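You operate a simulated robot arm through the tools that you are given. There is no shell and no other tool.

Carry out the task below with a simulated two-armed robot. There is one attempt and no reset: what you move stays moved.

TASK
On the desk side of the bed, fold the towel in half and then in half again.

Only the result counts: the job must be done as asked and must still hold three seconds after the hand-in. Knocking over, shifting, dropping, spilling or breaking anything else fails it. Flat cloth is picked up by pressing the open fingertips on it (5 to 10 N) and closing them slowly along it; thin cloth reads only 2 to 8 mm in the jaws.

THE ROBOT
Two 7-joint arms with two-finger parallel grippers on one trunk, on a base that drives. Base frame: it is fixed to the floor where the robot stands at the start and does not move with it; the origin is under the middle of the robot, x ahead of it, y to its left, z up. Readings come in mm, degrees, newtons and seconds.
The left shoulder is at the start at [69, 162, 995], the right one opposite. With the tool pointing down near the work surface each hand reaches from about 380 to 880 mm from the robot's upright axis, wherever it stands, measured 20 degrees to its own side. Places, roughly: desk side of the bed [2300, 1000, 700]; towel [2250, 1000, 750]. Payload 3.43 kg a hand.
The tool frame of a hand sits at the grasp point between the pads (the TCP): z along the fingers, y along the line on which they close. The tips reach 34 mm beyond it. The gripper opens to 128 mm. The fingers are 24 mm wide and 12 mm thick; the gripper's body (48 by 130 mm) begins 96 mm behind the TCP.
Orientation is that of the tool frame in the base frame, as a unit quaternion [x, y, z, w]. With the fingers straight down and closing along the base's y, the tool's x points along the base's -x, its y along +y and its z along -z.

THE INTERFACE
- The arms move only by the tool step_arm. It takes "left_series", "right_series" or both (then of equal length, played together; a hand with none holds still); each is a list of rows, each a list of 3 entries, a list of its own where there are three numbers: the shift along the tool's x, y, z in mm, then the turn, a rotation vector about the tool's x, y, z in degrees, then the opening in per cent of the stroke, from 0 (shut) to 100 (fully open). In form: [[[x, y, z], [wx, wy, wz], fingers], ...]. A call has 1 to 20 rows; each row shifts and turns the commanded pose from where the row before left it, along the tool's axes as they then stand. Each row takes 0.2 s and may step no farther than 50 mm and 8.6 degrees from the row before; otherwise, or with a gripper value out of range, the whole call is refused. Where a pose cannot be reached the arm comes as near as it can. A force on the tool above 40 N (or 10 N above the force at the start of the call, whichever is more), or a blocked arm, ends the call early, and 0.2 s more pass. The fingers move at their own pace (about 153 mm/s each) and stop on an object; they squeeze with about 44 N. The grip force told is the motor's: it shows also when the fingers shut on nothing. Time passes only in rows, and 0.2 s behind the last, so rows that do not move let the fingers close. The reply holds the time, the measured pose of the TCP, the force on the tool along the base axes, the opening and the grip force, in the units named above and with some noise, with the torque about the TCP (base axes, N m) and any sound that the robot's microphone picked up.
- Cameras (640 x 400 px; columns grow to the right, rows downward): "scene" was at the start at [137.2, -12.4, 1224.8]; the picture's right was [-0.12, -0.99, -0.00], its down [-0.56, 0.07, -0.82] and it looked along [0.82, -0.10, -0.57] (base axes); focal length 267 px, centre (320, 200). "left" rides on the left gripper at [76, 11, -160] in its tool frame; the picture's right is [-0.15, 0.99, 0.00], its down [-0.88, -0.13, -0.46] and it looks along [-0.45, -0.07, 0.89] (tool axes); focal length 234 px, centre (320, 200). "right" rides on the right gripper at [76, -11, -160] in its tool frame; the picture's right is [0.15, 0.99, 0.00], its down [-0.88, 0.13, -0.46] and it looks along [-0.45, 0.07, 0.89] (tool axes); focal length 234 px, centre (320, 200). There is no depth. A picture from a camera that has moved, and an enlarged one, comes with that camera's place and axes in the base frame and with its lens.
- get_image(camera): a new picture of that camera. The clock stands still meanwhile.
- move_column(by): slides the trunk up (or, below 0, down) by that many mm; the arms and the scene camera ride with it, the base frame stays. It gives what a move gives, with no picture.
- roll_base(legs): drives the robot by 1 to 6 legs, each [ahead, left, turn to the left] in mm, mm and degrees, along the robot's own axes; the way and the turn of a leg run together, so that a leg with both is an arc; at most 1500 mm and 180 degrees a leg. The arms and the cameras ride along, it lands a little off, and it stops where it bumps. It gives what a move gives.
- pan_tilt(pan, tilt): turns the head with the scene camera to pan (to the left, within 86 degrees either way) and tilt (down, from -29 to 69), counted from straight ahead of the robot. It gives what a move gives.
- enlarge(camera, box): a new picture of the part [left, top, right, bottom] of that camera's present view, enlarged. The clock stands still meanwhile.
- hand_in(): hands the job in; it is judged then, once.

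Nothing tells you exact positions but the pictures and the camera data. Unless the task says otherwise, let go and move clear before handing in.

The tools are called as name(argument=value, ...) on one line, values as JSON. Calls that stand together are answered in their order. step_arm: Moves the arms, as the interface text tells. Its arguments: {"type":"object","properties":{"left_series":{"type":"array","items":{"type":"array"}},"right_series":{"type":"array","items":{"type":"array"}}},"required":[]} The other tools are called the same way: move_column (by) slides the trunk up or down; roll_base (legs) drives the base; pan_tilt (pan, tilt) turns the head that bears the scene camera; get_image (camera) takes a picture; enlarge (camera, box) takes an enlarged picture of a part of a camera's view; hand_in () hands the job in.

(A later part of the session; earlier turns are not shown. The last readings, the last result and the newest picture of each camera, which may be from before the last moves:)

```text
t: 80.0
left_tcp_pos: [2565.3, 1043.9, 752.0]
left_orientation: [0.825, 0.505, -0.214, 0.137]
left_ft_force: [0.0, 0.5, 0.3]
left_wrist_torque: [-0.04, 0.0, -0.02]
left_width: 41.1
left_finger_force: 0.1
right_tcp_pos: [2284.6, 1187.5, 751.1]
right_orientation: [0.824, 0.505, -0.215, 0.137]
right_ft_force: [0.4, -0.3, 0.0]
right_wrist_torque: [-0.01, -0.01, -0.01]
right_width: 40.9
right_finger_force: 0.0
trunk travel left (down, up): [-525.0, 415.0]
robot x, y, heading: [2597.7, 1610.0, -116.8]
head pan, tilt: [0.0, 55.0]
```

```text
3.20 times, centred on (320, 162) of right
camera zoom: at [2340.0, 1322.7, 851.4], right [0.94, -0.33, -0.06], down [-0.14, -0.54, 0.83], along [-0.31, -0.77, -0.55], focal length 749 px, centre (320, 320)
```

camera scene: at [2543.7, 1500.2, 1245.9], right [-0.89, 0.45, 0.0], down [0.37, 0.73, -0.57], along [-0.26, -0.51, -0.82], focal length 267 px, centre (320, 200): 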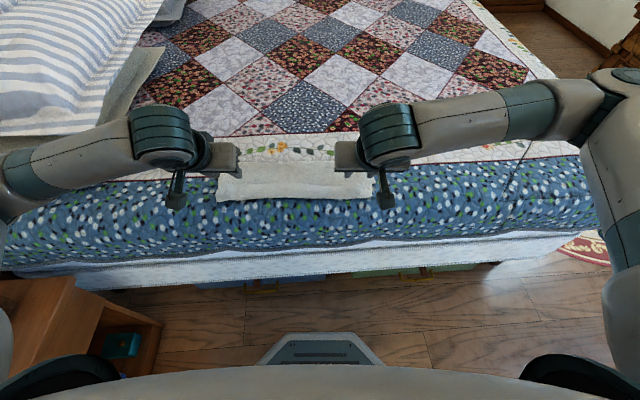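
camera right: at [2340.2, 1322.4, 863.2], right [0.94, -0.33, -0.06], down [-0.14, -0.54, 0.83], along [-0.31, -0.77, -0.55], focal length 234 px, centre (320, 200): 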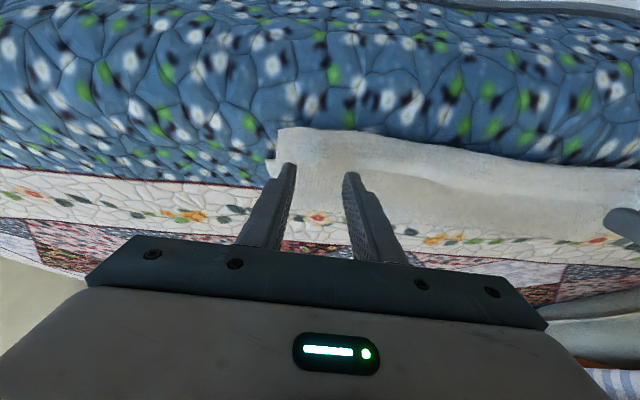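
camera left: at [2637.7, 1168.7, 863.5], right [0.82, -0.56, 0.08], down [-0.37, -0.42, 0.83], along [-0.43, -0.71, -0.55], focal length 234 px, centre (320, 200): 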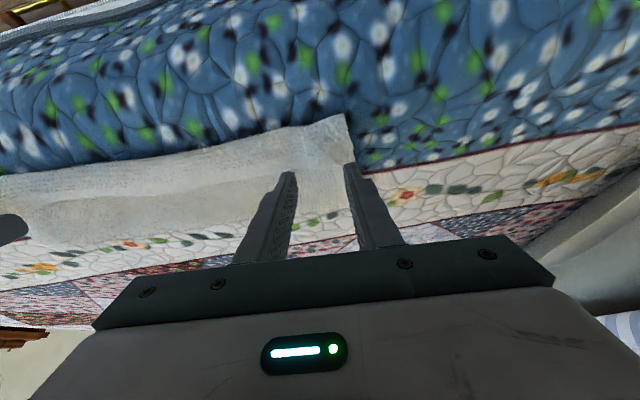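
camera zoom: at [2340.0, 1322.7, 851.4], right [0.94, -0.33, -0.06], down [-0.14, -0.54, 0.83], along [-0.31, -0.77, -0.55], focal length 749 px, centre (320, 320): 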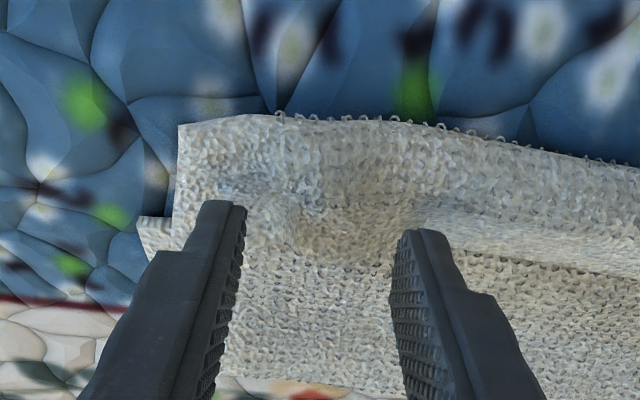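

The fingers straddle the old puckers on the edge strip with about 12 mm overlap. Pressing down gently.

step_arm(left_series=[[[1, 0, 1.73], [0, 0, 0], 32], [[1, 0, 1.73], [0, 0, 0], 32], [[0, 0, 0], [0, 0, 0], 32]], right_series=[[[1, 0, 1.73], [0, 0, 0], 32], [[1, 0, 1.73], [0, 0, 0], 32], [[0, 0, 0], [0, 0, 0], 32]])

```text
t: 80.8
left_tcp_pos: [2563.9, 1044.5, 747.1]
left_orientation: [0.824, 0.506, -0.214, 0.138]
left_ft_force: [0.6, 0.2, 0.0]
left_wrist_torque: [-0.01, 0.01, 0.01]
left_width: 40.9
left_finger_force: 0.0
right_tcp_pos: [2285.2, 1189.7, 746.8]
right_orientation: [0.825, 0.505, -0.214, 0.137]
right_ft_force: [0.6, 0.1, 0.7]
right_wrist_torque: [-0.01, -0.02, 0.0]
right_width: 40.8
right_finger_force: 0.1
trunk travel left (down, up): [-525.0, 415.0]
robot x, y, heading: [2596.2, 1612.0, -116.6]
head pan, tilt: [0.0, 55.0]
```

step_arm(left_series=[[[1, 0, 1.73], [0, 0, 0], 32], [[1, 0, 1.73], [0, 0, 0], 32], [[0, 0, 0], [0, 0, 0], 32]], right_series=[[[1, 0, 1.73], [0, 0, 0], 32], [[1, 0, 1.73], [0, 0, 0], 32], [[0, 0, 0], [0, 0, 0], 32]])

enlarge(camera="left", box=[220, 100, 420, 225])

enlarge(camera="right", box=[220, 100, 420, 225])

```text
t: 81.7
left_tcp_pos: [2564.7, 1044.3, 744.5]
left_orientation: [0.824, 0.506, -0.214, 0.138]
left_ft_force: [0.3, 0.1, 1.0]
left_wrist_torque: [-0.05, 0.02, 0.01]
left_width: 40.9
left_finger_force: 0.0
right_tcp_pos: [2285.1, 1187.0, 743.9]
right_orientation: [0.824, 0.505, -0.215, 0.137]
right_ft_force: [0.0, 0.8, 1.0]
right_wrist_torque: [-0.01, 0.02, 0.0]
right_width: 41.0
right_finger_force: 0.0
trunk travel left (down, up): [-525.0, 415.0]
robot x, y, heading: [2598.7, 1608.8, -116.7]
head pan, tilt: [0.0, 55.0]
```

```text
3.20 times, centred on (320, 162) of left
camera zoom: at [2637.6, 1169.2, 846.3], right [0.82, -0.56, 0.08], down [-0.37, -0.42, 0.83], along [-0.43, -0.71, -0.55], focal length 749 px, centre (320, 320)
```

zoom: 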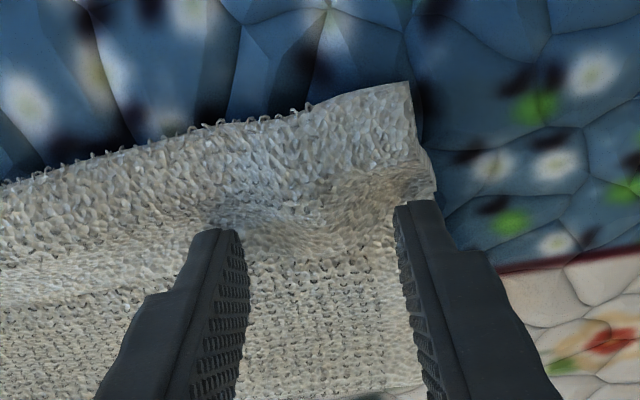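

```text
3.20 times, centred on (320, 162) of right
camera zoom: at [2340.4, 1322.5, 844.6], right [0.94, -0.33, -0.06], down [-0.14, -0.54, 0.83], along [-0.31, -0.77, -0.55], focal length 749 px, centre (320, 320)
```

zoom: 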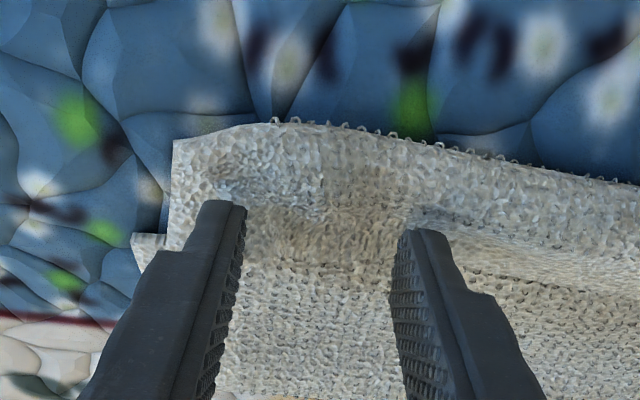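

step_arm(left_series=[[[1, 0, 1.73], [0, 0, 0], 32], [[0.5, 0, 0.87], [0, 0, 0], 32], [[0, 0, 0], [0, 0, 0], 32]], right_series=[[[1, 0, 1.73], [0, 0, 0], 32], [[0.5, 0, 0.87], [0, 0, 0], 32], [[0, 0, 0], [0, 0, 0], 32]])

```text
t: 82.5
left_tcp_pos: [2565.6, 1044.7, 742.1]
left_orientation: [0.824, 0.506, -0.214, 0.139]
left_ft_force: [1.3, 0.9, 4.4]
left_wrist_torque: [0.04, 0.03, 0.03]
left_width: 40.7
left_finger_force: 0.0
right_tcp_pos: [2286.1, 1188.1, 741.3]
right_orientation: [0.824, 0.505, -0.216, 0.139]
right_ft_force: [-2.2, -1.1, 8.4]
right_wrist_torque: [-0.11, 0.13, -0.02]
right_width: 40.9
right_finger_force: 0.1
trunk travel left (down, up): [-525.0, 415.0]
robot x, y, heading: [2597.5, 1611.9, -117.0]
head pan, tilt: [0.0, 55.0]
```

Contact at 4–8 N. Closing both slowly.

step_arm(left_series=[[[0.4, 0, 0.7], [0, 0, 0], 30], [[0, 0, 0], [0, 0, 0], 28], [[0, 0, 0], [0, 0, 0], 26], [[0, 0, 0], [0, 0, 0], 24], [[0, 0, 0], [0, 0, 0], 22], [[0, 0, 0], [0, 0, 0], 20], [[0, 0, 0], [0, 0, 0], 18], [[0, 0, 0], [0, 0, 0], 16], [[0, 0, 0], [0, 0, 0], 14], [[0, 0, 0], [0, 0, 0], 12], [[0, 0, 0], [0, 0, 0], 10], [[0, 0, 0], [0, 0, 0], 8], [[0, 0, 0], [0, 0, 0], 6], [[0, 0, 0], [0, 0, 0], 4], [[0, 0, 0], [0, 0, 0], 2], [[0, 0, 0], [0, 0, 0], 0], [[0, 0, 0], [0, 0, 0], 0]], right_series=[[[0, 0, 0], [0, 0, 0], 30], [[0, 0, 0], [0, 0, 0], 28], [[0, 0, 0], [0, 0, 0], 26], [[0, 0, 0], [0, 0, 0], 24], [[0, 0, 0], [0, 0, 0], 22], [[0, 0, 0], [0, 0, 0], 20], [[0, 0, 0], [0, 0, 0], 18], [[0, 0, 0], [0, 0, 0], 16], [[0, 0, 0], [0, 0, 0], 14], [[0, 0, 0], [0, 0, 0], 12], [[0, 0, 0], [0, 0, 0], 10], [[0, 0, 0], [0, 0, 0], 8], [[0, 0, 0], [0, 0, 0], 6], [[0, 0, 0], [0, 0, 0], 4], [[0, 0, 0], [0, 0, 0], 2], [[0, 0, 0], [0, 0, 0], 0], [[0, 0, 0], [0, 0, 0], 0]])

enlarge(camera="left", box=[220, 100, 420, 225])

enlarge(camera="right", box=[220, 100, 420, 225])

```text
t: 86.0
left_tcp_pos: [2562.8, 1044.0, 740.8]
left_orientation: [0.824, 0.506, -0.215, 0.137]
left_ft_force: [-8.1, 4.1, 6.4]
left_wrist_torque: [0.09, 0.33, -0.08]
left_width: 3.7
left_finger_force: 38.2
right_tcp_pos: [2285.5, 1189.2, 740.4]
right_orientation: [0.824, 0.506, -0.215, 0.138]
right_ft_force: [7.4, -3.5, 8.2]
right_wrist_torque: [-0.17, -0.21, 0.07]
right_width: 4.1
right_finger_force: 39.2
trunk travel left (down, up): [-525.0, 415.0]
robot x, y, heading: [2600.6, 1609.2, -116.7]
head pan, tilt: [0.0, 55.0]
```

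```text
3.20 times, centred on (320, 162) of left
camera zoom: at [2637.1, 1169.0, 843.2], right [0.82, -0.56, 0.08], down [-0.37, -0.42, 0.83], along [-0.43, -0.71, -0.55], focal length 749 px, centre (320, 320)
```

zoom: 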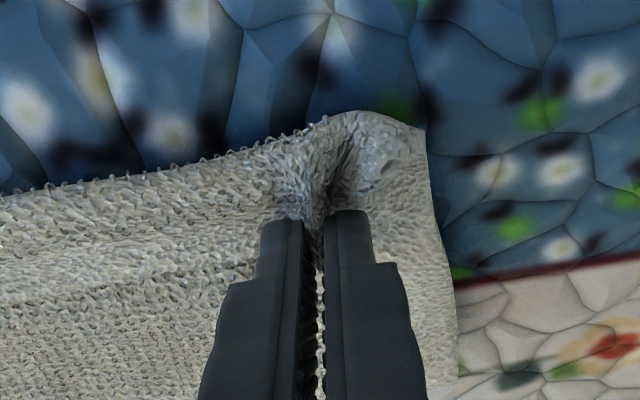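

```text
3.20 times, centred on (320, 162) of right
camera zoom: at [2340.8, 1323.7, 841.4], right [0.94, -0.33, -0.06], down [-0.14, -0.54, 0.83], along [-0.31, -0.77, -0.55], focal length 749 px, centre (320, 320)
```

zoom: 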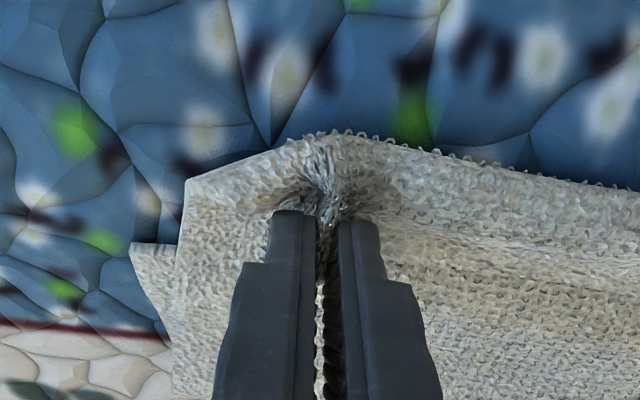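

Both hands grip the edge strip again (3.7 and 4.1 mm). Now I lift and carry it forward to move the crease back to the middle.

step_arm(left_series=[[[-11, -1, -12], [0, 0, 0], 0], [[-11, -1, -12], [0, 0, 0], 0], [[-15.8, 0, -9.4], [0, 0, 0], 0], [[-15.8, 0, -9.4], [0, 0, 0], 0], [[-18.4, 0, -3.9], [0, 0, 0], 0], [[-18.4, 0, -3.9], [0, 0, 0], 0], [[0, 0, 0], [0, 0, 0], 0]], right_series=[[[-11, 1, -12], [0, 0, 0], 0], [[-11, 1, -12], [0, 0, 0], 0], [[-15.8, 0, -9.4], [0, 0, 0], 0], [[-15.8, 0, -9.4], [0, 0, 0], 0], [[-18.4, 0, -3.9], [0, 0, 0], 0], [[-18.4, 0, -3.9], [0, 0, 0], 0], [[0, 0, 0], [0, 0, 0], 0]])

get_image(camera="scene")

get_image(camera="left")

get_image(camera="right")

```text
t: 87.7
left_tcp_pos: [2537.2, 995.4, 827.3]
left_orientation: [0.824, 0.506, -0.214, 0.138]
left_ft_force: [-3.3, 2.1, 0.5]
left_wrist_torque: [0.05, 0.13, -0.05]
left_width: 3.7
left_finger_force: 38.2
right_tcp_pos: [2261.4, 1139.6, 830.2]
right_orientation: [0.825, 0.505, -0.214, 0.137]
right_ft_force: [3.1, -1.5, -0.4]
right_wrist_torque: [-0.06, -0.14, -0.01]
right_width: 4.0
right_finger_force: 38.7
trunk travel left (down, up): [-525.0, 415.0]
robot x, y, heading: [2598.1, 1610.8, -116.7]
head pan, tilt: [0.0, 55.0]
```

```text
taken
camera scene: at [2543.9, 1500.2, 1245.9], right [-0.89, 0.45, 0.0], down [0.37, 0.73, -0.57], along [-0.26, -0.51, -0.82], focal length 267 px, centre (320, 200)
```

scene: 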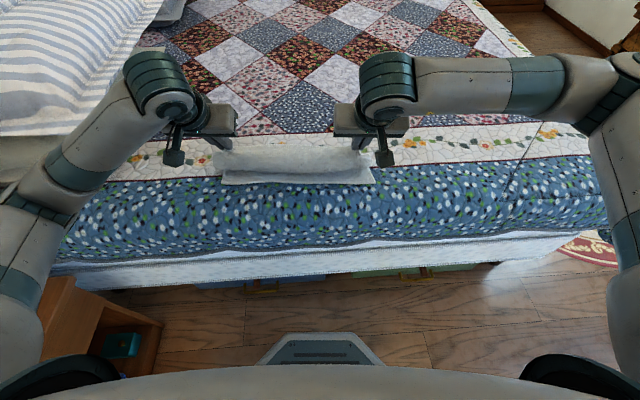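

```text
taken
camera left: at [2608.9, 1120.4, 929.9], right [0.82, -0.56, 0.08], down [-0.37, -0.42, 0.83], along [-0.43, -0.71, -0.55], focal length 234 px, centre (320, 200)
```

left: 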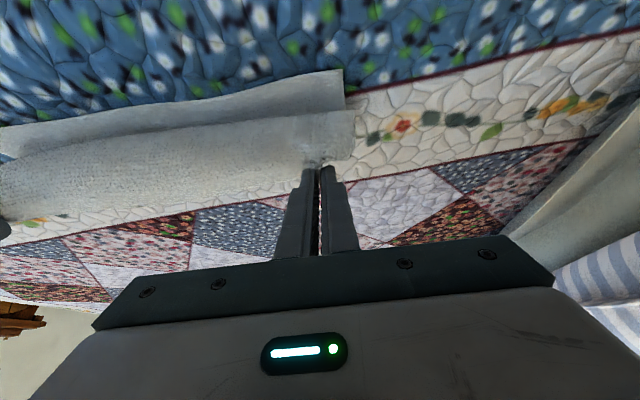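

```text
taken
camera right: at [2317.3, 1274.1, 931.0], right [0.94, -0.33, -0.06], down [-0.14, -0.54, 0.83], along [-0.31, -0.77, -0.55], focal length 234 px, centre (320, 200)
```

right: 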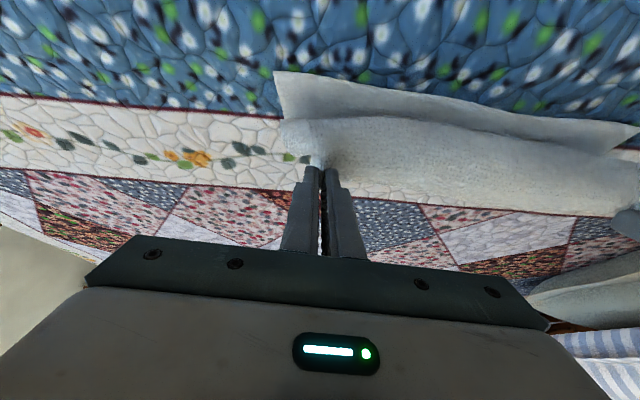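

The upper layer lifted cleanly and the lower layer's near edge is visible at about 430 mm. I carry the edge further forward until the lower half lies flat past the mid-line.

step_arm(left_series=[[[-19.6, 0, 1], [0, 0, 0], 0], [[-19.6, 0, 1], [0, 0, 0], 0], [[-17.8, 0, 6.2], [0, 0, 0], 0], [[-17.8, 0, 6.2], [0, 0, 0], 0], [[-14.8, 0, 10.3], [0, 0, 0], 0], [[-14.8, 0, 10.3], [0, 0, 0], 0], [[-10, 0, 9.8], [0, 0, 0], 0], [[-10, 0, 9.8], [0, 0, 0], 0], [[-4.6, 0, 6.1], [0, 0, 0], 0], [[-4.6, 0, 6.1], [0, 0, 0], 0], [[0, 0, 0], [0, 0, 0], 0], [[0, 0, 0], [0, 0, 0], 0]], right_series=[[[-19.6, 0, 2], [0, 0, 0], 0], [[-19.6, 0, 2], [0, 0, 0], 0], [[-17.8, 0, 6.2], [0, 0, 0], 0], [[-17.8, 0, 6.2], [0, 0, 0], 0], [[-14.8, 0, 10.3], [0, 0, 0], 0], [[-14.8, 0, 10.3], [0, 0, 0], 0], [[-10, 0, 9.8], [0, 0, 0], 0], [[-10, 0, 9.8], [0, 0, 0], 0], [[-4.6, 0, 6.1], [0, 0, 0], 0], [[-4.6, 0, 6.1], [0, 0, 0], 0], [[0, 0, 0], [0, 0, 0], 0], [[0, 0, 0], [0, 0, 0], 0]])

get_image(camera="scene")

get_image(camera="left")

get_image(camera="right")

```text
t: 90.2
left_tcp_pos: [2470.4, 864.0, 836.8]
left_orientation: [0.825, 0.506, -0.213, 0.137]
left_ft_force: [-4.4, 1.7, -0.1]
left_wrist_torque: [0.1, 0.15, -0.04]
left_width: 4.0
left_finger_force: 38.3
right_tcp_pos: [2196.5, 1006.3, 835.7]
right_orientation: [0.825, 0.505, -0.215, 0.137]
right_ft_force: [4.9, -1.5, 0.3]
right_wrist_torque: [-0.04, -0.12, 0.0]
right_width: 4.0
right_finger_force: 38.8
trunk travel left (down, up): [-525.0, 415.0]
robot x, y, heading: [2601.8, 1609.0, -116.6]
head pan, tilt: [0.0, 55.0]
```

```text
taken
camera scene: at [2543.6, 1499.9, 1245.8], right [-0.89, 0.45, 0.0], down [0.37, 0.73, -0.57], along [-0.26, -0.51, -0.82], focal length 267 px, centre (320, 200)
```

scene: 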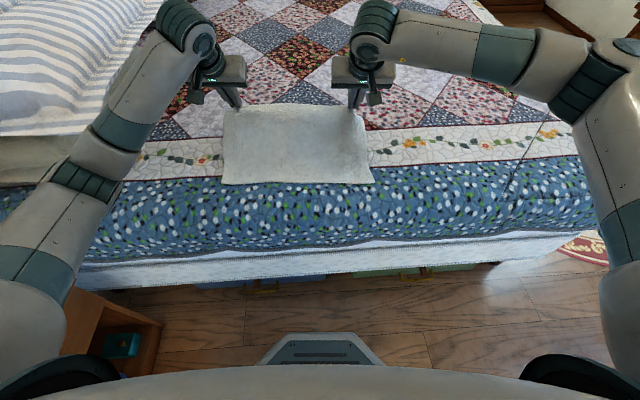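

```text
taken
camera left: at [2543.1, 988.0, 939.1], right [0.82, -0.56, 0.08], down [-0.37, -0.42, 0.83], along [-0.43, -0.71, -0.55], focal length 234 px, centre (320, 200)
```

left: 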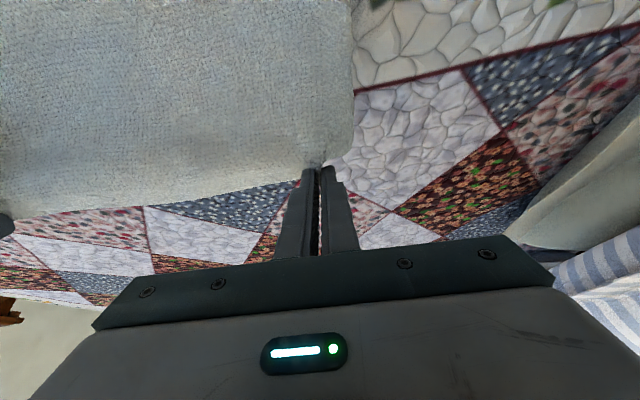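

```text
taken
camera right: at [2250.3, 1140.9, 936.3], right [0.94, -0.33, -0.06], down [-0.14, -0.54, 0.83], along [-0.31, -0.77, -0.55], focal length 234 px, centre (320, 200)
```

right: 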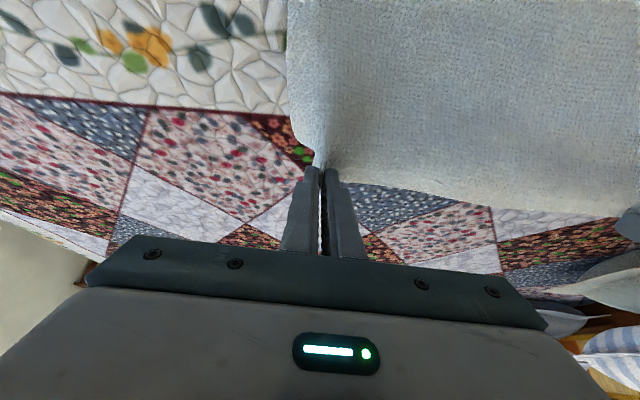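

The towel is back at mid-arc with the lower half flat and its near edge at ~430 mm. Now I roll it back over with the corrected, shorter arc and a full hand rotation.

step_arm(left_series=[[[5.2, 0, -6.4], [0, 6.3, 0], 0], [[6.7, 0, -7.9], [0, 6.3, 0], 0], [[8.8, 0, -5.4], [0, 6.3, 0], 0], [[10, 0, -2.1], [0, 6.3, 0], 0], [[10.4, 0, 1.2], [0, 6.3, 0], 0], [[10.2, 0, 4.7], [0, 6.3, 0], 0], [[8.9, 0, 7.8], [0, 6.3, 0], 0], [[7.1, 0, 10.8], [0, 6.3, 0], 0], [[4.7, 0, 12.9], [0, 6.3, 0], 0], [[0, 0, 0], [0, 0, 0], 0]], right_series=[[[1.9, 0, -5.9], [0, 6.3, 0], 0], [[6.7, 0, -7.9], [0, 6.3, 0], 0], [[8.8, 0, -5.4], [0, 6.3, 0], 0], [[10, 0, -2.1], [0, 6.3, 0], 0], [[10.4, 0, 1.2], [0, 6.3, 0], 0], [[10.2, 0, 4.7], [0, 6.3, 0], 0], [[8.9, 0, 7.8], [0, 6.3, 0], 0], [[7.1, 0, 10.8], [0, 6.3, 0], 0], [[4.7, 0, 12.9], [0, 6.3, 0], 0], [[0, 0, 0], [0, 0, 0], 0]])

enlarge(camera="scene", box=[180, 80, 420, 230])

get_image(camera="left")

get_image(camera="right")

```text
t: 92.5
left_tcp_pos: [2510.8, 941.2, 815.0]
left_orientation: [0.827, 0.51, 0.203, -0.12]
left_ft_force: [-4.4, 1.6, -1.2]
left_wrist_torque: [0.02, 0.13, 0.17]
left_width: 3.9
left_finger_force: 38.8
right_tcp_pos: [2232.5, 1078.9, 813.6]
right_orientation: [0.827, 0.51, 0.202, -0.118]
right_ft_force: [5.1, -2.7, 0.1]
right_wrist_torque: [-0.1, -0.11, -0.17]
right_width: 3.7
right_finger_force: 38.4
trunk travel left (down, up): [-525.0, 415.0]
robot x, y, heading: [2600.0, 1606.7, -116.7]
head pan, tilt: [0.0, 55.0]
```

```text
2.67 times, centred on (300, 155) of scene
camera zoom: at [2544.0, 1500.6, 1246.0], right [-0.89, 0.45, 0.0], down [0.37, 0.73, -0.57], along [-0.26, -0.51, -0.82], focal length 711 px, centre (373, 320)
```

zoom: 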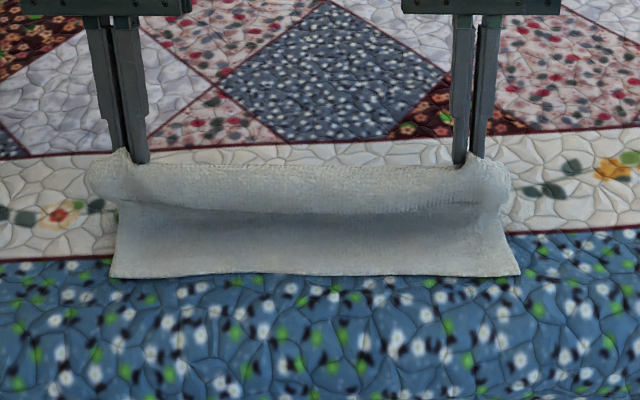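

```text
taken
camera left: at [2515.6, 932.5, 993.0], right [0.83, -0.56, -0.06], down [-0.56, -0.83, 0.0], along [-0.05, 0.03, -1.0], focal length 234 px, centre (320, 200)
```

left: 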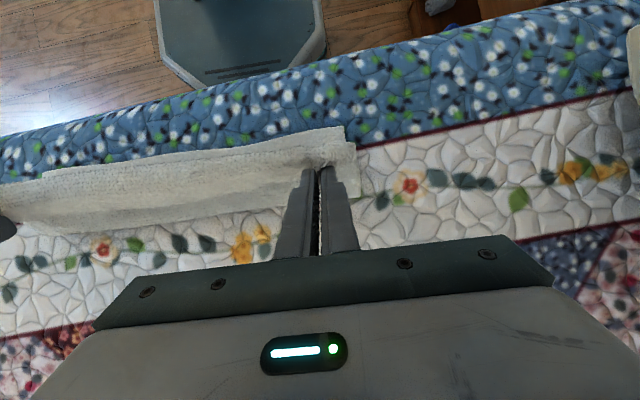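

```text
taken
camera right: at [2219.1, 1080.9, 990.6], right [0.94, -0.33, 0.08], down [-0.33, -0.94, 0.0], along [0.07, -0.03, -1.0], focal length 234 px, centre (320, 200)
```

right: 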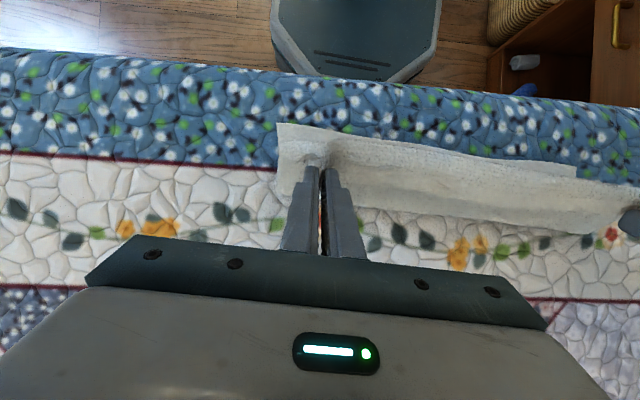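

step_arm(left_series=[[[1.6, 0, 14.6], [0, 6.3, 0], 0], [[-1.6, 0, 15.5], [0, 6.3, 0], 0], [[-5.1, 0, 15.6], [0, 6.3, 0], 0], [[-8.4, 0, 14.9], [0, 6.3, 0], 0], [[-8.5, 0, 10], [0, 6.3, 0], 0], [[0, 0, 0], [0, 0, 0], 0], [[0, 0, 0], [0, 0, 0], 0]], right_series=[[[1.6, 0, 14.6], [0, 6.3, 0], 0], [[-1.6, 0, 15.5], [0, 6.3, 0], 0], [[-5.1, 0, 15.6], [0, 6.3, 0], 0], [[-8.4, 0, 14.9], [0, 6.3, 0], 0], [[-8.5, 0, 10], [0, 6.3, 0], 0], [[0, 0, 0], [0, 0, 0], 0], [[0, 0, 0], [0, 0, 0], 0]])

enlarge(camera="scene", box=[180, 80, 420, 230])

enlarge(camera="left", box=[160, 80, 400, 230])

enlarge(camera="right", box=[240, 80, 480, 230])

```text
t: 94.0
left_tcp_pos: [2530.8, 983.1, 745.1]
left_orientation: [0.741, 0.46, 0.418, -0.253]
left_ft_force: [-5.4, 2.8, -0.8]
left_wrist_torque: [-0.01, 0.06, 0.21]
left_width: 3.6
left_finger_force: 38.1
left hand out of reach, approached as far as the arm can: row 5
right_tcp_pos: [2253.8, 1129.6, 745.2]
right_orientation: [0.742, 0.459, 0.419, -0.252]
right_ft_force: [5.8, -2.1, -0.6]
right_wrist_torque: [-0.1, -0.14, -0.24]
right_width: 4.1
right_finger_force: 38.7
right hand out of reach, approached as far as the arm can: row 4, 5
trunk travel left (down, up): [-525.0, 415.0]
robot x, y, heading: [2602.4, 1610.2, -116.6]
head pan, tilt: [0.0, 55.0]
```

```text
2.67 times, centred on (300, 155) of scene
camera zoom: at [2543.3, 1499.9, 1245.8], right [-0.89, 0.45, 0.0], down [0.37, 0.73, -0.57], along [-0.26, -0.51, -0.82], focal length 711 px, centre (373, 320)
```

zoom: 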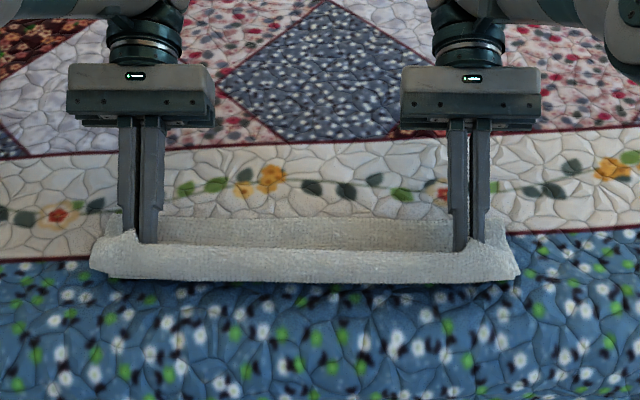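

```text
2.67 times, centred on (280, 155) of left
camera zoom: at [2494.0, 892.0, 893.1], right [0.85, -0.51, -0.12], down [-0.49, -0.7, -0.51], along [0.18, 0.49, -0.85], focal length 624 px, centre (427, 320)
```

zoom: 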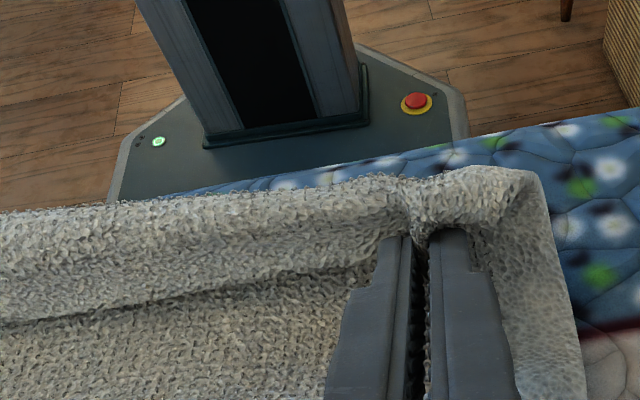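

```text
2.67 times, centred on (360, 155) of right
camera zoom: at [2199.9, 1048.9, 892.8], right [0.92, -0.38, 0.14], down [-0.26, -0.82, -0.51], along [0.3, 0.43, -0.85], focal length 624 px, centre (213, 320)
```

zoom: 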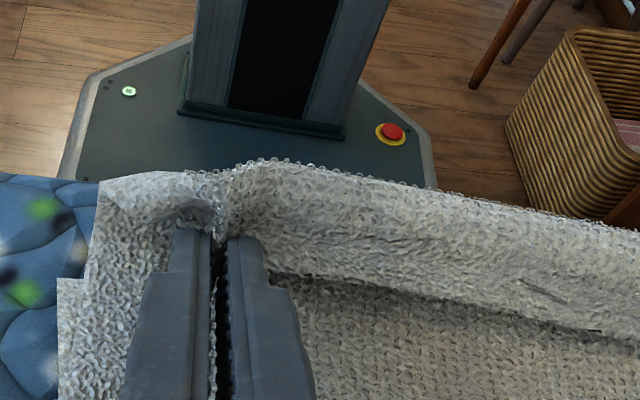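

At this tilt the arm reach limit pulled the hands ~20 mm short and dragged the crease again. I'll go back up and forward while straightening the hands, then land again vertically (reachable), further forward, and unroll the edge strip afterwards.

step_arm(left_series=[[[15, 0, -13.9], [0, -5.9, 0], 0], [[10.8, 0, -18], [0, -5.9, 0], 0], [[5.6, 0, -20.8], [0, -5.9, 0], 0], [[-0.7, 0, -20.6], [0, -5.9, 0], 0], [[-6.9, 0, -19.3], [0, -5.9, 0], 0], [[-12.4, 0, -15.7], [0, -5.9, 0], 0], [[-15.5, 0, -12.4], [0, -5.9, 0], 0], [[-17.4, 0, -7.6], [0, -5.9, 0], 0], [[-17.6, 0, -2.2], [0, -5.9, 0], 0], [[-15.3, 0, 3.3], [0, -5.4, 0], 0], [[-10, 0, 4], [0, 0, 0], 0], [[0, 0, 0], [0, 0, 0], 0]], right_series=[[[15, 0, -13.9], [0, -5.9, 0], 0], [[10.8, 0, -18], [0, -5.9, 0], 0], [[5.6, 0, -20.8], [0, -5.9, 0], 0], [[-0.7, 0, -20.6], [0, -5.9, 0], 0], [[-6.9, 0, -19.3], [0, -5.9, 0], 0], [[-12.4, 0, -15.7], [0, -5.9, 0], 0], [[-15.5, 0, -12.4], [0, -5.9, 0], 0], [[-17.4, 0, -7.6], [0, -5.9, 0], 0], [[-17.6, 0, -2.2], [0, -5.9, 0], 0], [[-15.3, 0, 3.3], [0, -5.4, 0], 0], [[-13, 0, 4], [0, 0, 0], 0], [[0, 0, 0], [0, 0, 0], 0]])

get_image(camera="scene")

get_image(camera="left")

get_image(camera="right")

```text
t: 96.7
left_tcp_pos: [2459.6, 844.2, 833.3]
left_orientation: [0.852, 0.524, 0.003, 0.004]
left_ft_force: [-7.0, 3.7, 0.6]
left_wrist_torque: [0.13, 0.21, 0.09]
left_width: 4.0
left_finger_force: 38.1
right_tcp_pos: [2183.2, 991.3, 836.6]
right_orientation: [0.852, 0.523, 0.004, 0.003]
right_ft_force: [7.1, -3.5, -0.4]
right_wrist_torque: [-0.15, -0.24, -0.06]
right_width: 3.9
right_finger_force: 38.2
trunk travel left (down, up): [-525.0, 415.0]
robot x, y, heading: [2598.5, 1610.4, -116.5]
head pan, tilt: [0.0, 55.0]
```

```text
taken
camera scene: at [2543.9, 1500.7, 1245.9], right [-0.89, 0.45, 0.0], down [0.37, 0.73, -0.57], along [-0.26, -0.51, -0.82], focal length 267 px, centre (320, 200)
```

scene: 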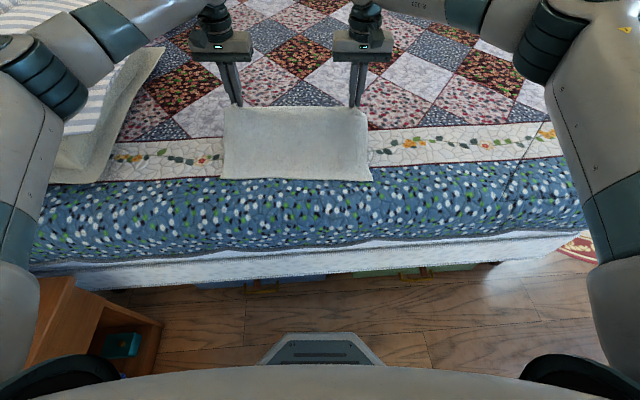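

```text
taken
camera left: at [2500.2, 906.3, 993.8], right [0.82, -0.58, 0.01], down [-0.52, -0.73, 0.45], along [-0.25, -0.37, -0.89], focal length 234 px, centre (320, 200)
```

left: 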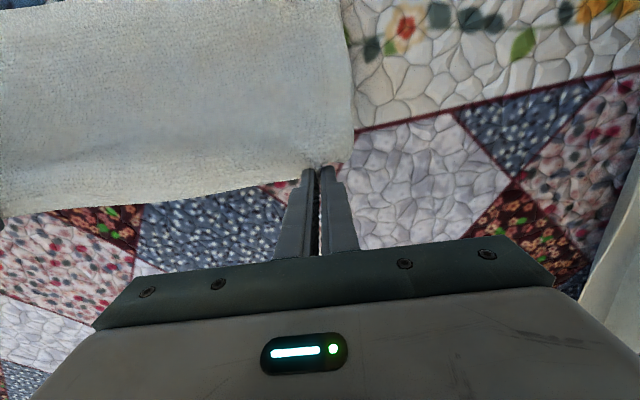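

```text
taken
camera right: at [2206.2, 1063.9, 995.4], right [0.95, -0.32, 0.01], down [-0.29, -0.84, 0.46], along [-0.14, -0.43, -0.89], focal length 234 px, centre (320, 200)
```

right: 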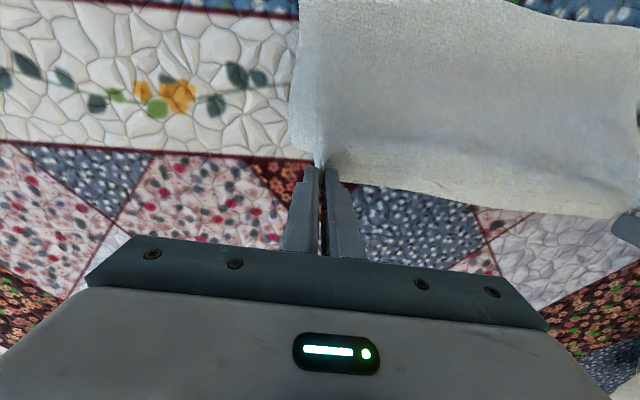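

enlarge(camera="scene", box=[200, 90, 392, 210])

```text
3.33 times, centred on (296, 150) of scene
camera zoom: at [2543.9, 1500.7, 1245.9], right [-0.89, 0.45, 0.0], down [0.37, 0.73, -0.57], along [-0.26, -0.51, -0.82], focal length 889 px, centre (400, 367)
```

zoom: 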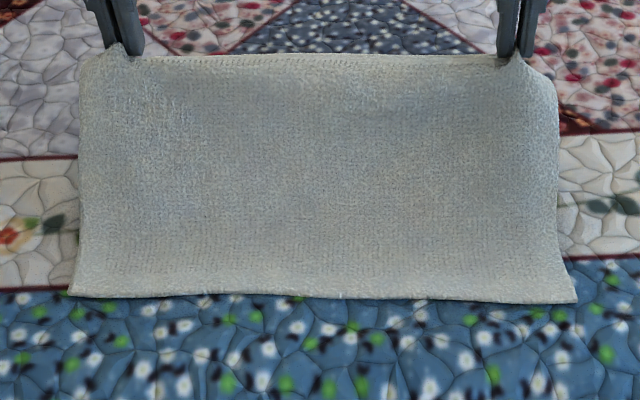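

The lower half is flat; its near edge has slid to ~441–450 mm, so the proper crease is near 565–573 mm. Now a vertical-hand landing: back over the mid-line and down, stopping short so the crease isn't dragged.

step_arm(left_series=[[[18, -1.5, -9], [0, 0, 0], 0], [[20, 0, -3], [0, 0, 0], 0], [[20, 0, 2], [0, 0, 0], 0], [[20, 0, 7], [0, 0, 0], 0], [[18, 0, 11], [0, 0, 0], 0], [[15, 0, 15], [0, 0, 0], 0], [[11, 0, 17], [0, 0, 0], 0], [[7, 0, 17], [0, 0, 0], 0], [[0, 0, 0], [0, 0, 0], 0]], right_series=[[[20, 1.5, -5.4], [0, 0, 0], 0], [[20, 0, -3], [0, 0, 0], 0], [[20, 0, 2], [0, 0, 0], 0], [[20, 0, 7], [0, 0, 0], 0], [[18, 0, 11], [0, 0, 0], 0], [[15, 0, 15], [0, 0, 0], 0], [[11, 0, 17], [0, 0, 0], 0], [[7, 0, 17], [0, 0, 0], 0], [[0, 0, 0], [0, 0, 0], 0]])

enlarge(camera="scene", box=[200, 90, 392, 210])

get_image(camera="left")

get_image(camera="right")

```text
t: 98.7
left_tcp_pos: [2518.2, 956.5, 779.8]
left_orientation: [0.852, 0.524, 0.004, 0.004]
left_ft_force: [-3.9, 2.7, -0.6]
left_wrist_torque: [0.11, 0.2, 0.06]
left_width: 3.6
left_finger_force: 37.8
right_tcp_pos: [2244.9, 1108.0, 775.1]
right_orientation: [0.852, 0.524, 0.002, 0.003]
right_ft_force: [6.2, -2.2, 0.1]
right_wrist_torque: [-0.12, -0.21, -0.03]
right_width: 3.7
right_finger_force: 38.2
trunk travel left (down, up): [-525.0, 415.0]
robot x, y, heading: [2596.9, 1609.7, -116.8]
head pan, tilt: [0.0, 55.0]
```

```text
3.33 times, centred on (296, 150) of scene
camera zoom: at [2543.8, 1500.2, 1245.9], right [-0.89, 0.45, 0.0], down [0.37, 0.73, -0.57], along [-0.26, -0.51, -0.82], focal length 889 px, centre (400, 367)
```

zoom: 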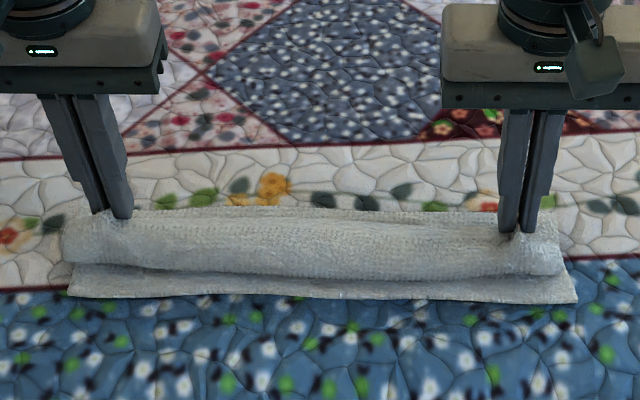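

```text
taken
camera left: at [2558.2, 1020.2, 939.1], right [0.82, -0.58, 0.01], down [-0.52, -0.73, 0.45], along [-0.25, -0.37, -0.89], focal length 234 px, centre (320, 200)
```

left: 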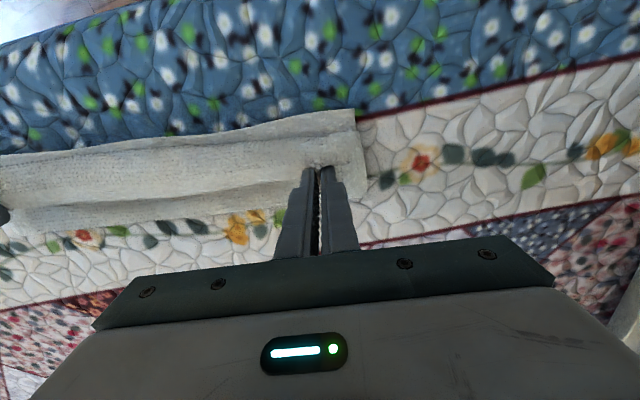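

```text
taken
camera right: at [2267.7, 1181.3, 934.4], right [0.95, -0.32, 0.01], down [-0.29, -0.84, 0.45], along [-0.13, -0.43, -0.89], focal length 234 px, centre (320, 200)
```

right: 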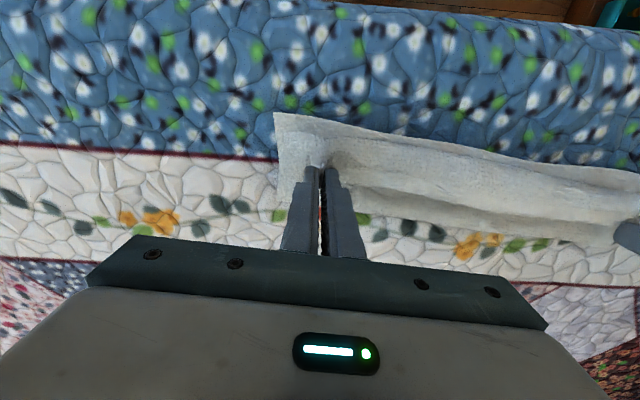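

I now realise the hands should tilt the other way (tips forward) so the cloth hangs naturally from them; my earlier tilt forced the edge to curl. I move forward once more to reset the crease, tilting the tips forward as I go.

step_arm(left_series=[[[-11.8, 0, -17.3], [0, -6, 0], 0], [[-20.2, 0, -16.7], [0, -6, 0], 0], [[-24.7, 0, -9.3], [0, -6, 0], 0], [[-25.1, 0, 0.9], [0, -6, 0], 0], [[-18.3, 0, 8.8], [0, -6, 0], 0], [[0, 0, 0], [0, 0, 0], 0], [[0, 0, 0], [0, 0, 0], 0]], right_series=[[[-15.5, 0, -20], [0, -6, 0], 0], [[-20.2, 0, -16.7], [0, -6, 0], 0], [[-24.7, 0, -9.3], [0, -6, 0], 0], [[-25.5, 0, 0], [0, -6, 0], 0], [[-18.3, 0, 8.8], [0, -6, 0], 0], [[0, 0, 0], [0, 0, 0], 0], [[0, 0, 0], [0, 0, 0], 0]])

enlarge(camera="scene", box=[200, 90, 392, 210])

get_image(camera="left")

get_image(camera="right")

```text
t: 100.2
left_tcp_pos: [2472.6, 874.0, 832.6]
left_orientation: [0.824, 0.506, -0.216, 0.139]
left_ft_force: [-4.1, 2.4, -0.4]
left_wrist_torque: [0.11, 0.13, -0.02]
left_width: 3.8
left_finger_force: 38.0
right_tcp_pos: [2197.6, 1017.1, 835.1]
right_orientation: [0.824, 0.505, -0.217, 0.138]
right_ft_force: [3.7, -2.5, -0.2]
right_wrist_torque: [-0.07, -0.21, 0.04]
right_width: 3.5
right_finger_force: 38.4
trunk travel left (down, up): [-525.0, 415.0]
robot x, y, heading: [2598.6, 1609.8, -116.5]
head pan, tilt: [0.0, 55.0]
```

```text
3.33 times, centred on (296, 150) of scene
camera zoom: at [2543.6, 1499.8, 1245.8], right [-0.89, 0.45, 0.0], down [0.37, 0.73, -0.57], along [-0.26, -0.51, -0.82], focal length 889 px, centre (400, 367)
```

zoom: 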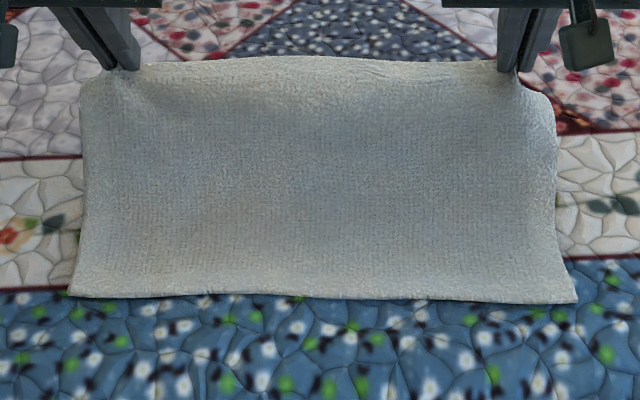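

```text
taken
camera left: at [2546.2, 999.1, 934.5], right [0.83, -0.56, 0.08], down [-0.37, -0.42, 0.83], along [-0.43, -0.72, -0.55], focal length 234 px, centre (320, 200)
```

left: 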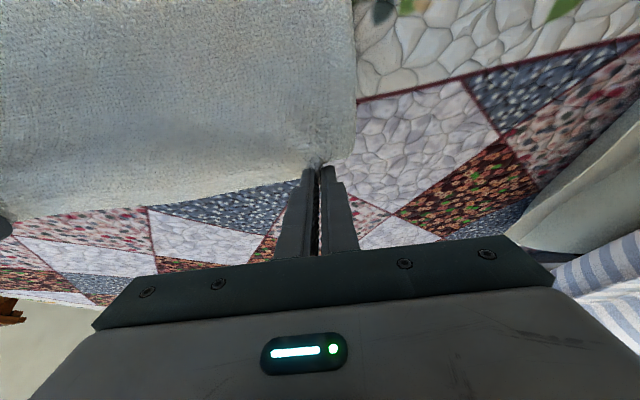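

```text
taken
camera right: at [2253.2, 1152.5, 934.1], right [0.94, -0.33, -0.06], down [-0.13, -0.53, 0.83], along [-0.31, -0.78, -0.55], focal length 234 px, centre (320, 200)
```

right: 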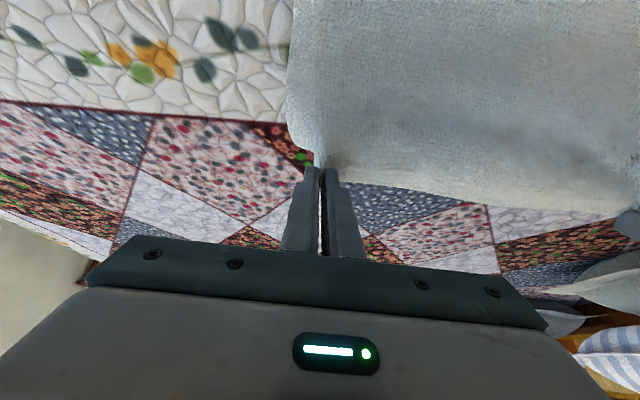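

Lower half still flat, near edge unchanged (441–450 mm). Now the return with forward-tilting tips and a lower, shallower path.

step_arm(left_series=[[[15.4, 0, -4.9], [0, -3, 0], 0], [[23.5, 0, -1.3], [0, -4, 0], 0], [[23.9, 0, -0.6], [0, -4, 0], 0], [[23, 0, -1.4], [0, -4, 0], 0], [[21.4, 0, -2.9], [0, -4, 0], 0], [[18.6, 0, -3.1], [0, -3, 0], 0], [[0, 0, 0], [0, 0, 0], 0]], right_series=[[[20.8, 0, -5.1], [0, -3, 0], 0], [[23.5, 0, -1.3], [0, -4, 0], 0], [[23.9, 0, -0.6], [0, -4, 0], 0], [[23, 0, -1.4], [0, -4, 0], 0], [[21.4, 0, -2.9], [0, -4, 0], 0], [[18.6, 0, -3.1], [0, -3, 0], 0], [[0, 0, 0], [0, 0, 0], 0]])

enlarge(camera="scene", box=[200, 90, 392, 210])

get_image(camera="left")

get_image(camera="right")

```text
t: 101.8
left_tcp_pos: [2522.6, 967.1, 764.5]
left_orientation: [0.767, 0.469, -0.371, 0.233]
left_ft_force: [-4.3, 2.3, 0.8]
left_wrist_torque: [0.11, 0.15, -0.13]
left_width: 3.7
left_finger_force: 38.6
right_tcp_pos: [2247.8, 1114.4, 763.6]
right_orientation: [0.767, 0.469, -0.371, 0.233]
right_ft_force: [3.9, -2.4, -0.2]
right_wrist_torque: [-0.09, -0.2, 0.15]
right_width: 4.0
right_finger_force: 38.4
trunk travel left (down, up): [-525.0, 415.0]
robot x, y, heading: [2600.3, 1608.7, -116.9]
head pan, tilt: [0.0, 55.0]
```

```text
3.33 times, centred on (296, 150) of scene
camera zoom: at [2543.5, 1500.0, 1245.8], right [-0.89, 0.45, 0.0], down [0.37, 0.73, -0.57], along [-0.26, -0.51, -0.82], focal length 889 px, centre (400, 367)
```

zoom: 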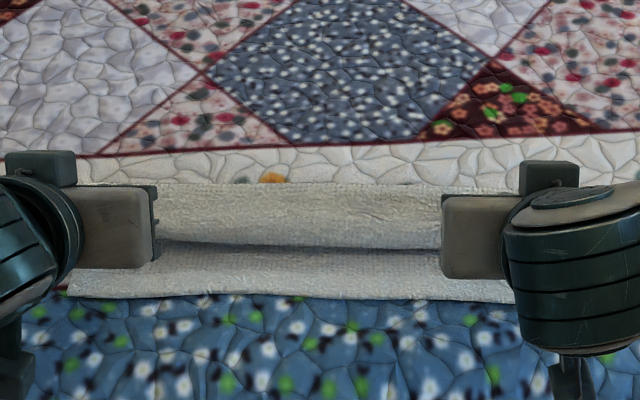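

```text
taken
camera left: at [2607.8, 1115.3, 805.0], right [0.84, -0.53, 0.12], down [-0.21, -0.1, 0.97], along [-0.5, -0.84, -0.2], focal length 234 px, centre (320, 200)
```

left: 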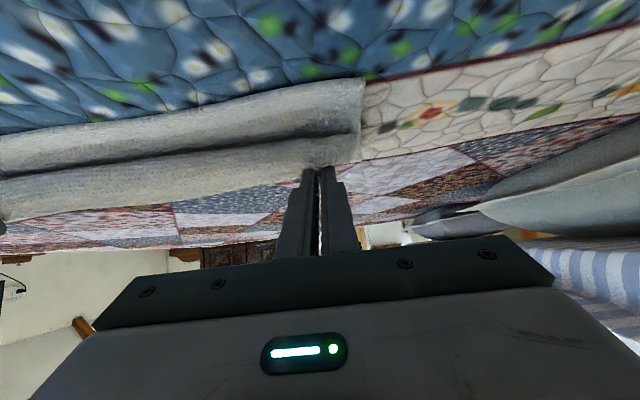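

```text
taken
camera right: at [2315.7, 1273.6, 802.2], right [0.92, -0.37, -0.11], down [0.02, -0.22, 0.98], along [-0.38, -0.9, -0.19], focal length 234 px, centre (320, 200)
```

right: 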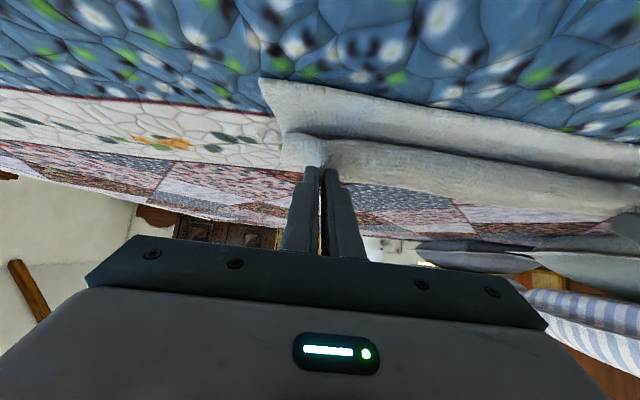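

Excellent — now the sheet rolls naturally, the crease sits at ~573 mm and the lower half is undisturbed. Continuing down and toward the near edge.

step_arm(left_series=[[[17.1, 0, -3.9], [0, -3, 0], 0], [[12.3, 0, -3.6], [0, 0, 0], 0], [[8.1, 0, -2.9], [0, 0, 0], 0], [[0, 0, 0], [0, 0, 0], 0]], right_series=[[[17.1, 0, -3.9], [0, -3, 0], 0], [[12.3, 0, -3.6], [0, 0, 0], 0], [[8.1, 0, -2.9], [0, 0, 0], 0], [[0, 0, 0], [0, 0, 0], 0]])

enlarge(camera="scene", box=[200, 90, 392, 210])

enlarge(camera="left", box=[160, 80, 400, 230])

enlarge(camera="right", box=[240, 80, 480, 230])

```text
t: 102.8
left_tcp_pos: [2536.9, 996.1, 742.7]
left_orientation: [0.757, 0.463, -0.39, 0.245]
left_ft_force: [-4.7, 1.3, 1.5]
left_wrist_torque: [0.04, 0.16, -0.13]
left_width: 3.7
left_finger_force: 38.4
right_tcp_pos: [2262.1, 1141.2, 741.7]
right_orientation: [0.758, 0.462, -0.39, 0.245]
right_ft_force: [4.3, -3.2, 2.2]
right_wrist_torque: [-0.16, -0.14, 0.14]
right_width: 3.6
right_finger_force: 38.3
trunk travel left (down, up): [-525.0, 415.0]
robot x, y, heading: [2600.7, 1610.3, -116.5]
head pan, tilt: [0.0, 55.0]
```

```text
3.33 times, centred on (296, 150) of scene
camera zoom: at [2543.4, 1500.1, 1245.9], right [-0.89, 0.45, 0.0], down [0.37, 0.73, -0.57], along [-0.26, -0.51, -0.82], focal length 889 px, centre (400, 367)
```

zoom: 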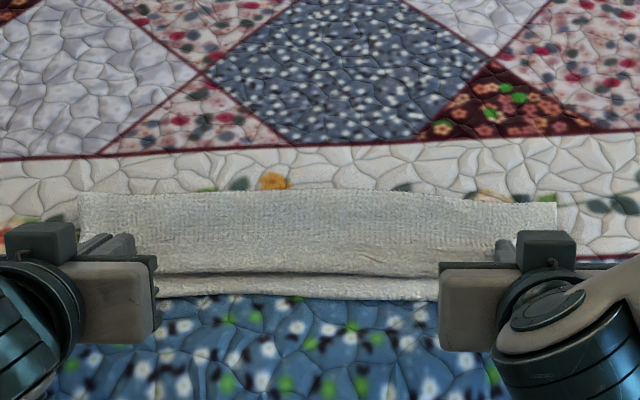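

```text
2.67 times, centred on (280, 155) of left
camera zoom: at [2623.4, 1146.0, 773.7], right [0.84, -0.52, 0.13], down [-0.19, -0.06, 0.98], along [-0.5, -0.85, -0.14], focal length 624 px, centre (427, 320)
```

zoom: 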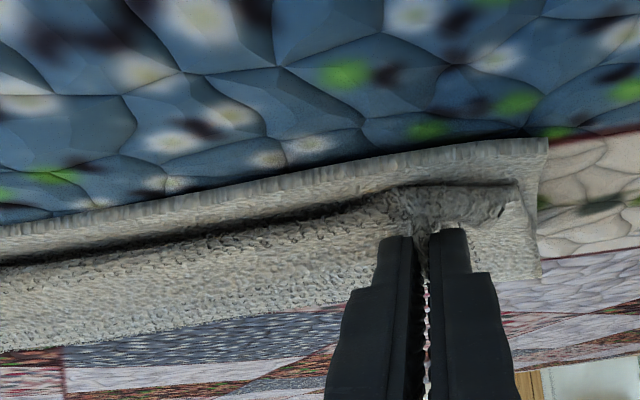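

```text
2.67 times, centred on (360, 155) of right
camera zoom: at [2331.4, 1301.3, 770.4], right [0.92, -0.37, -0.11], down [0.05, -0.17, 0.98], along [-0.39, -0.91, -0.14], focal length 624 px, centre (213, 320)
```

zoom: 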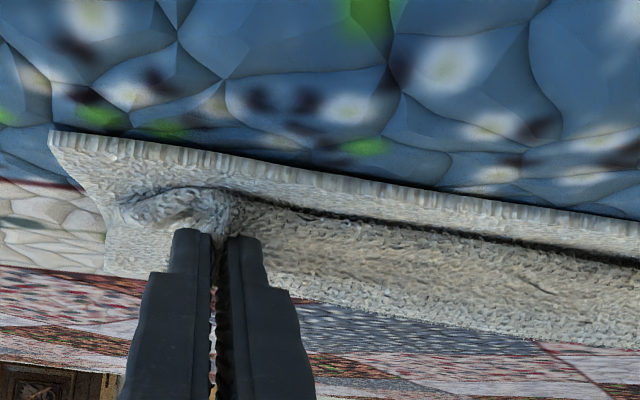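

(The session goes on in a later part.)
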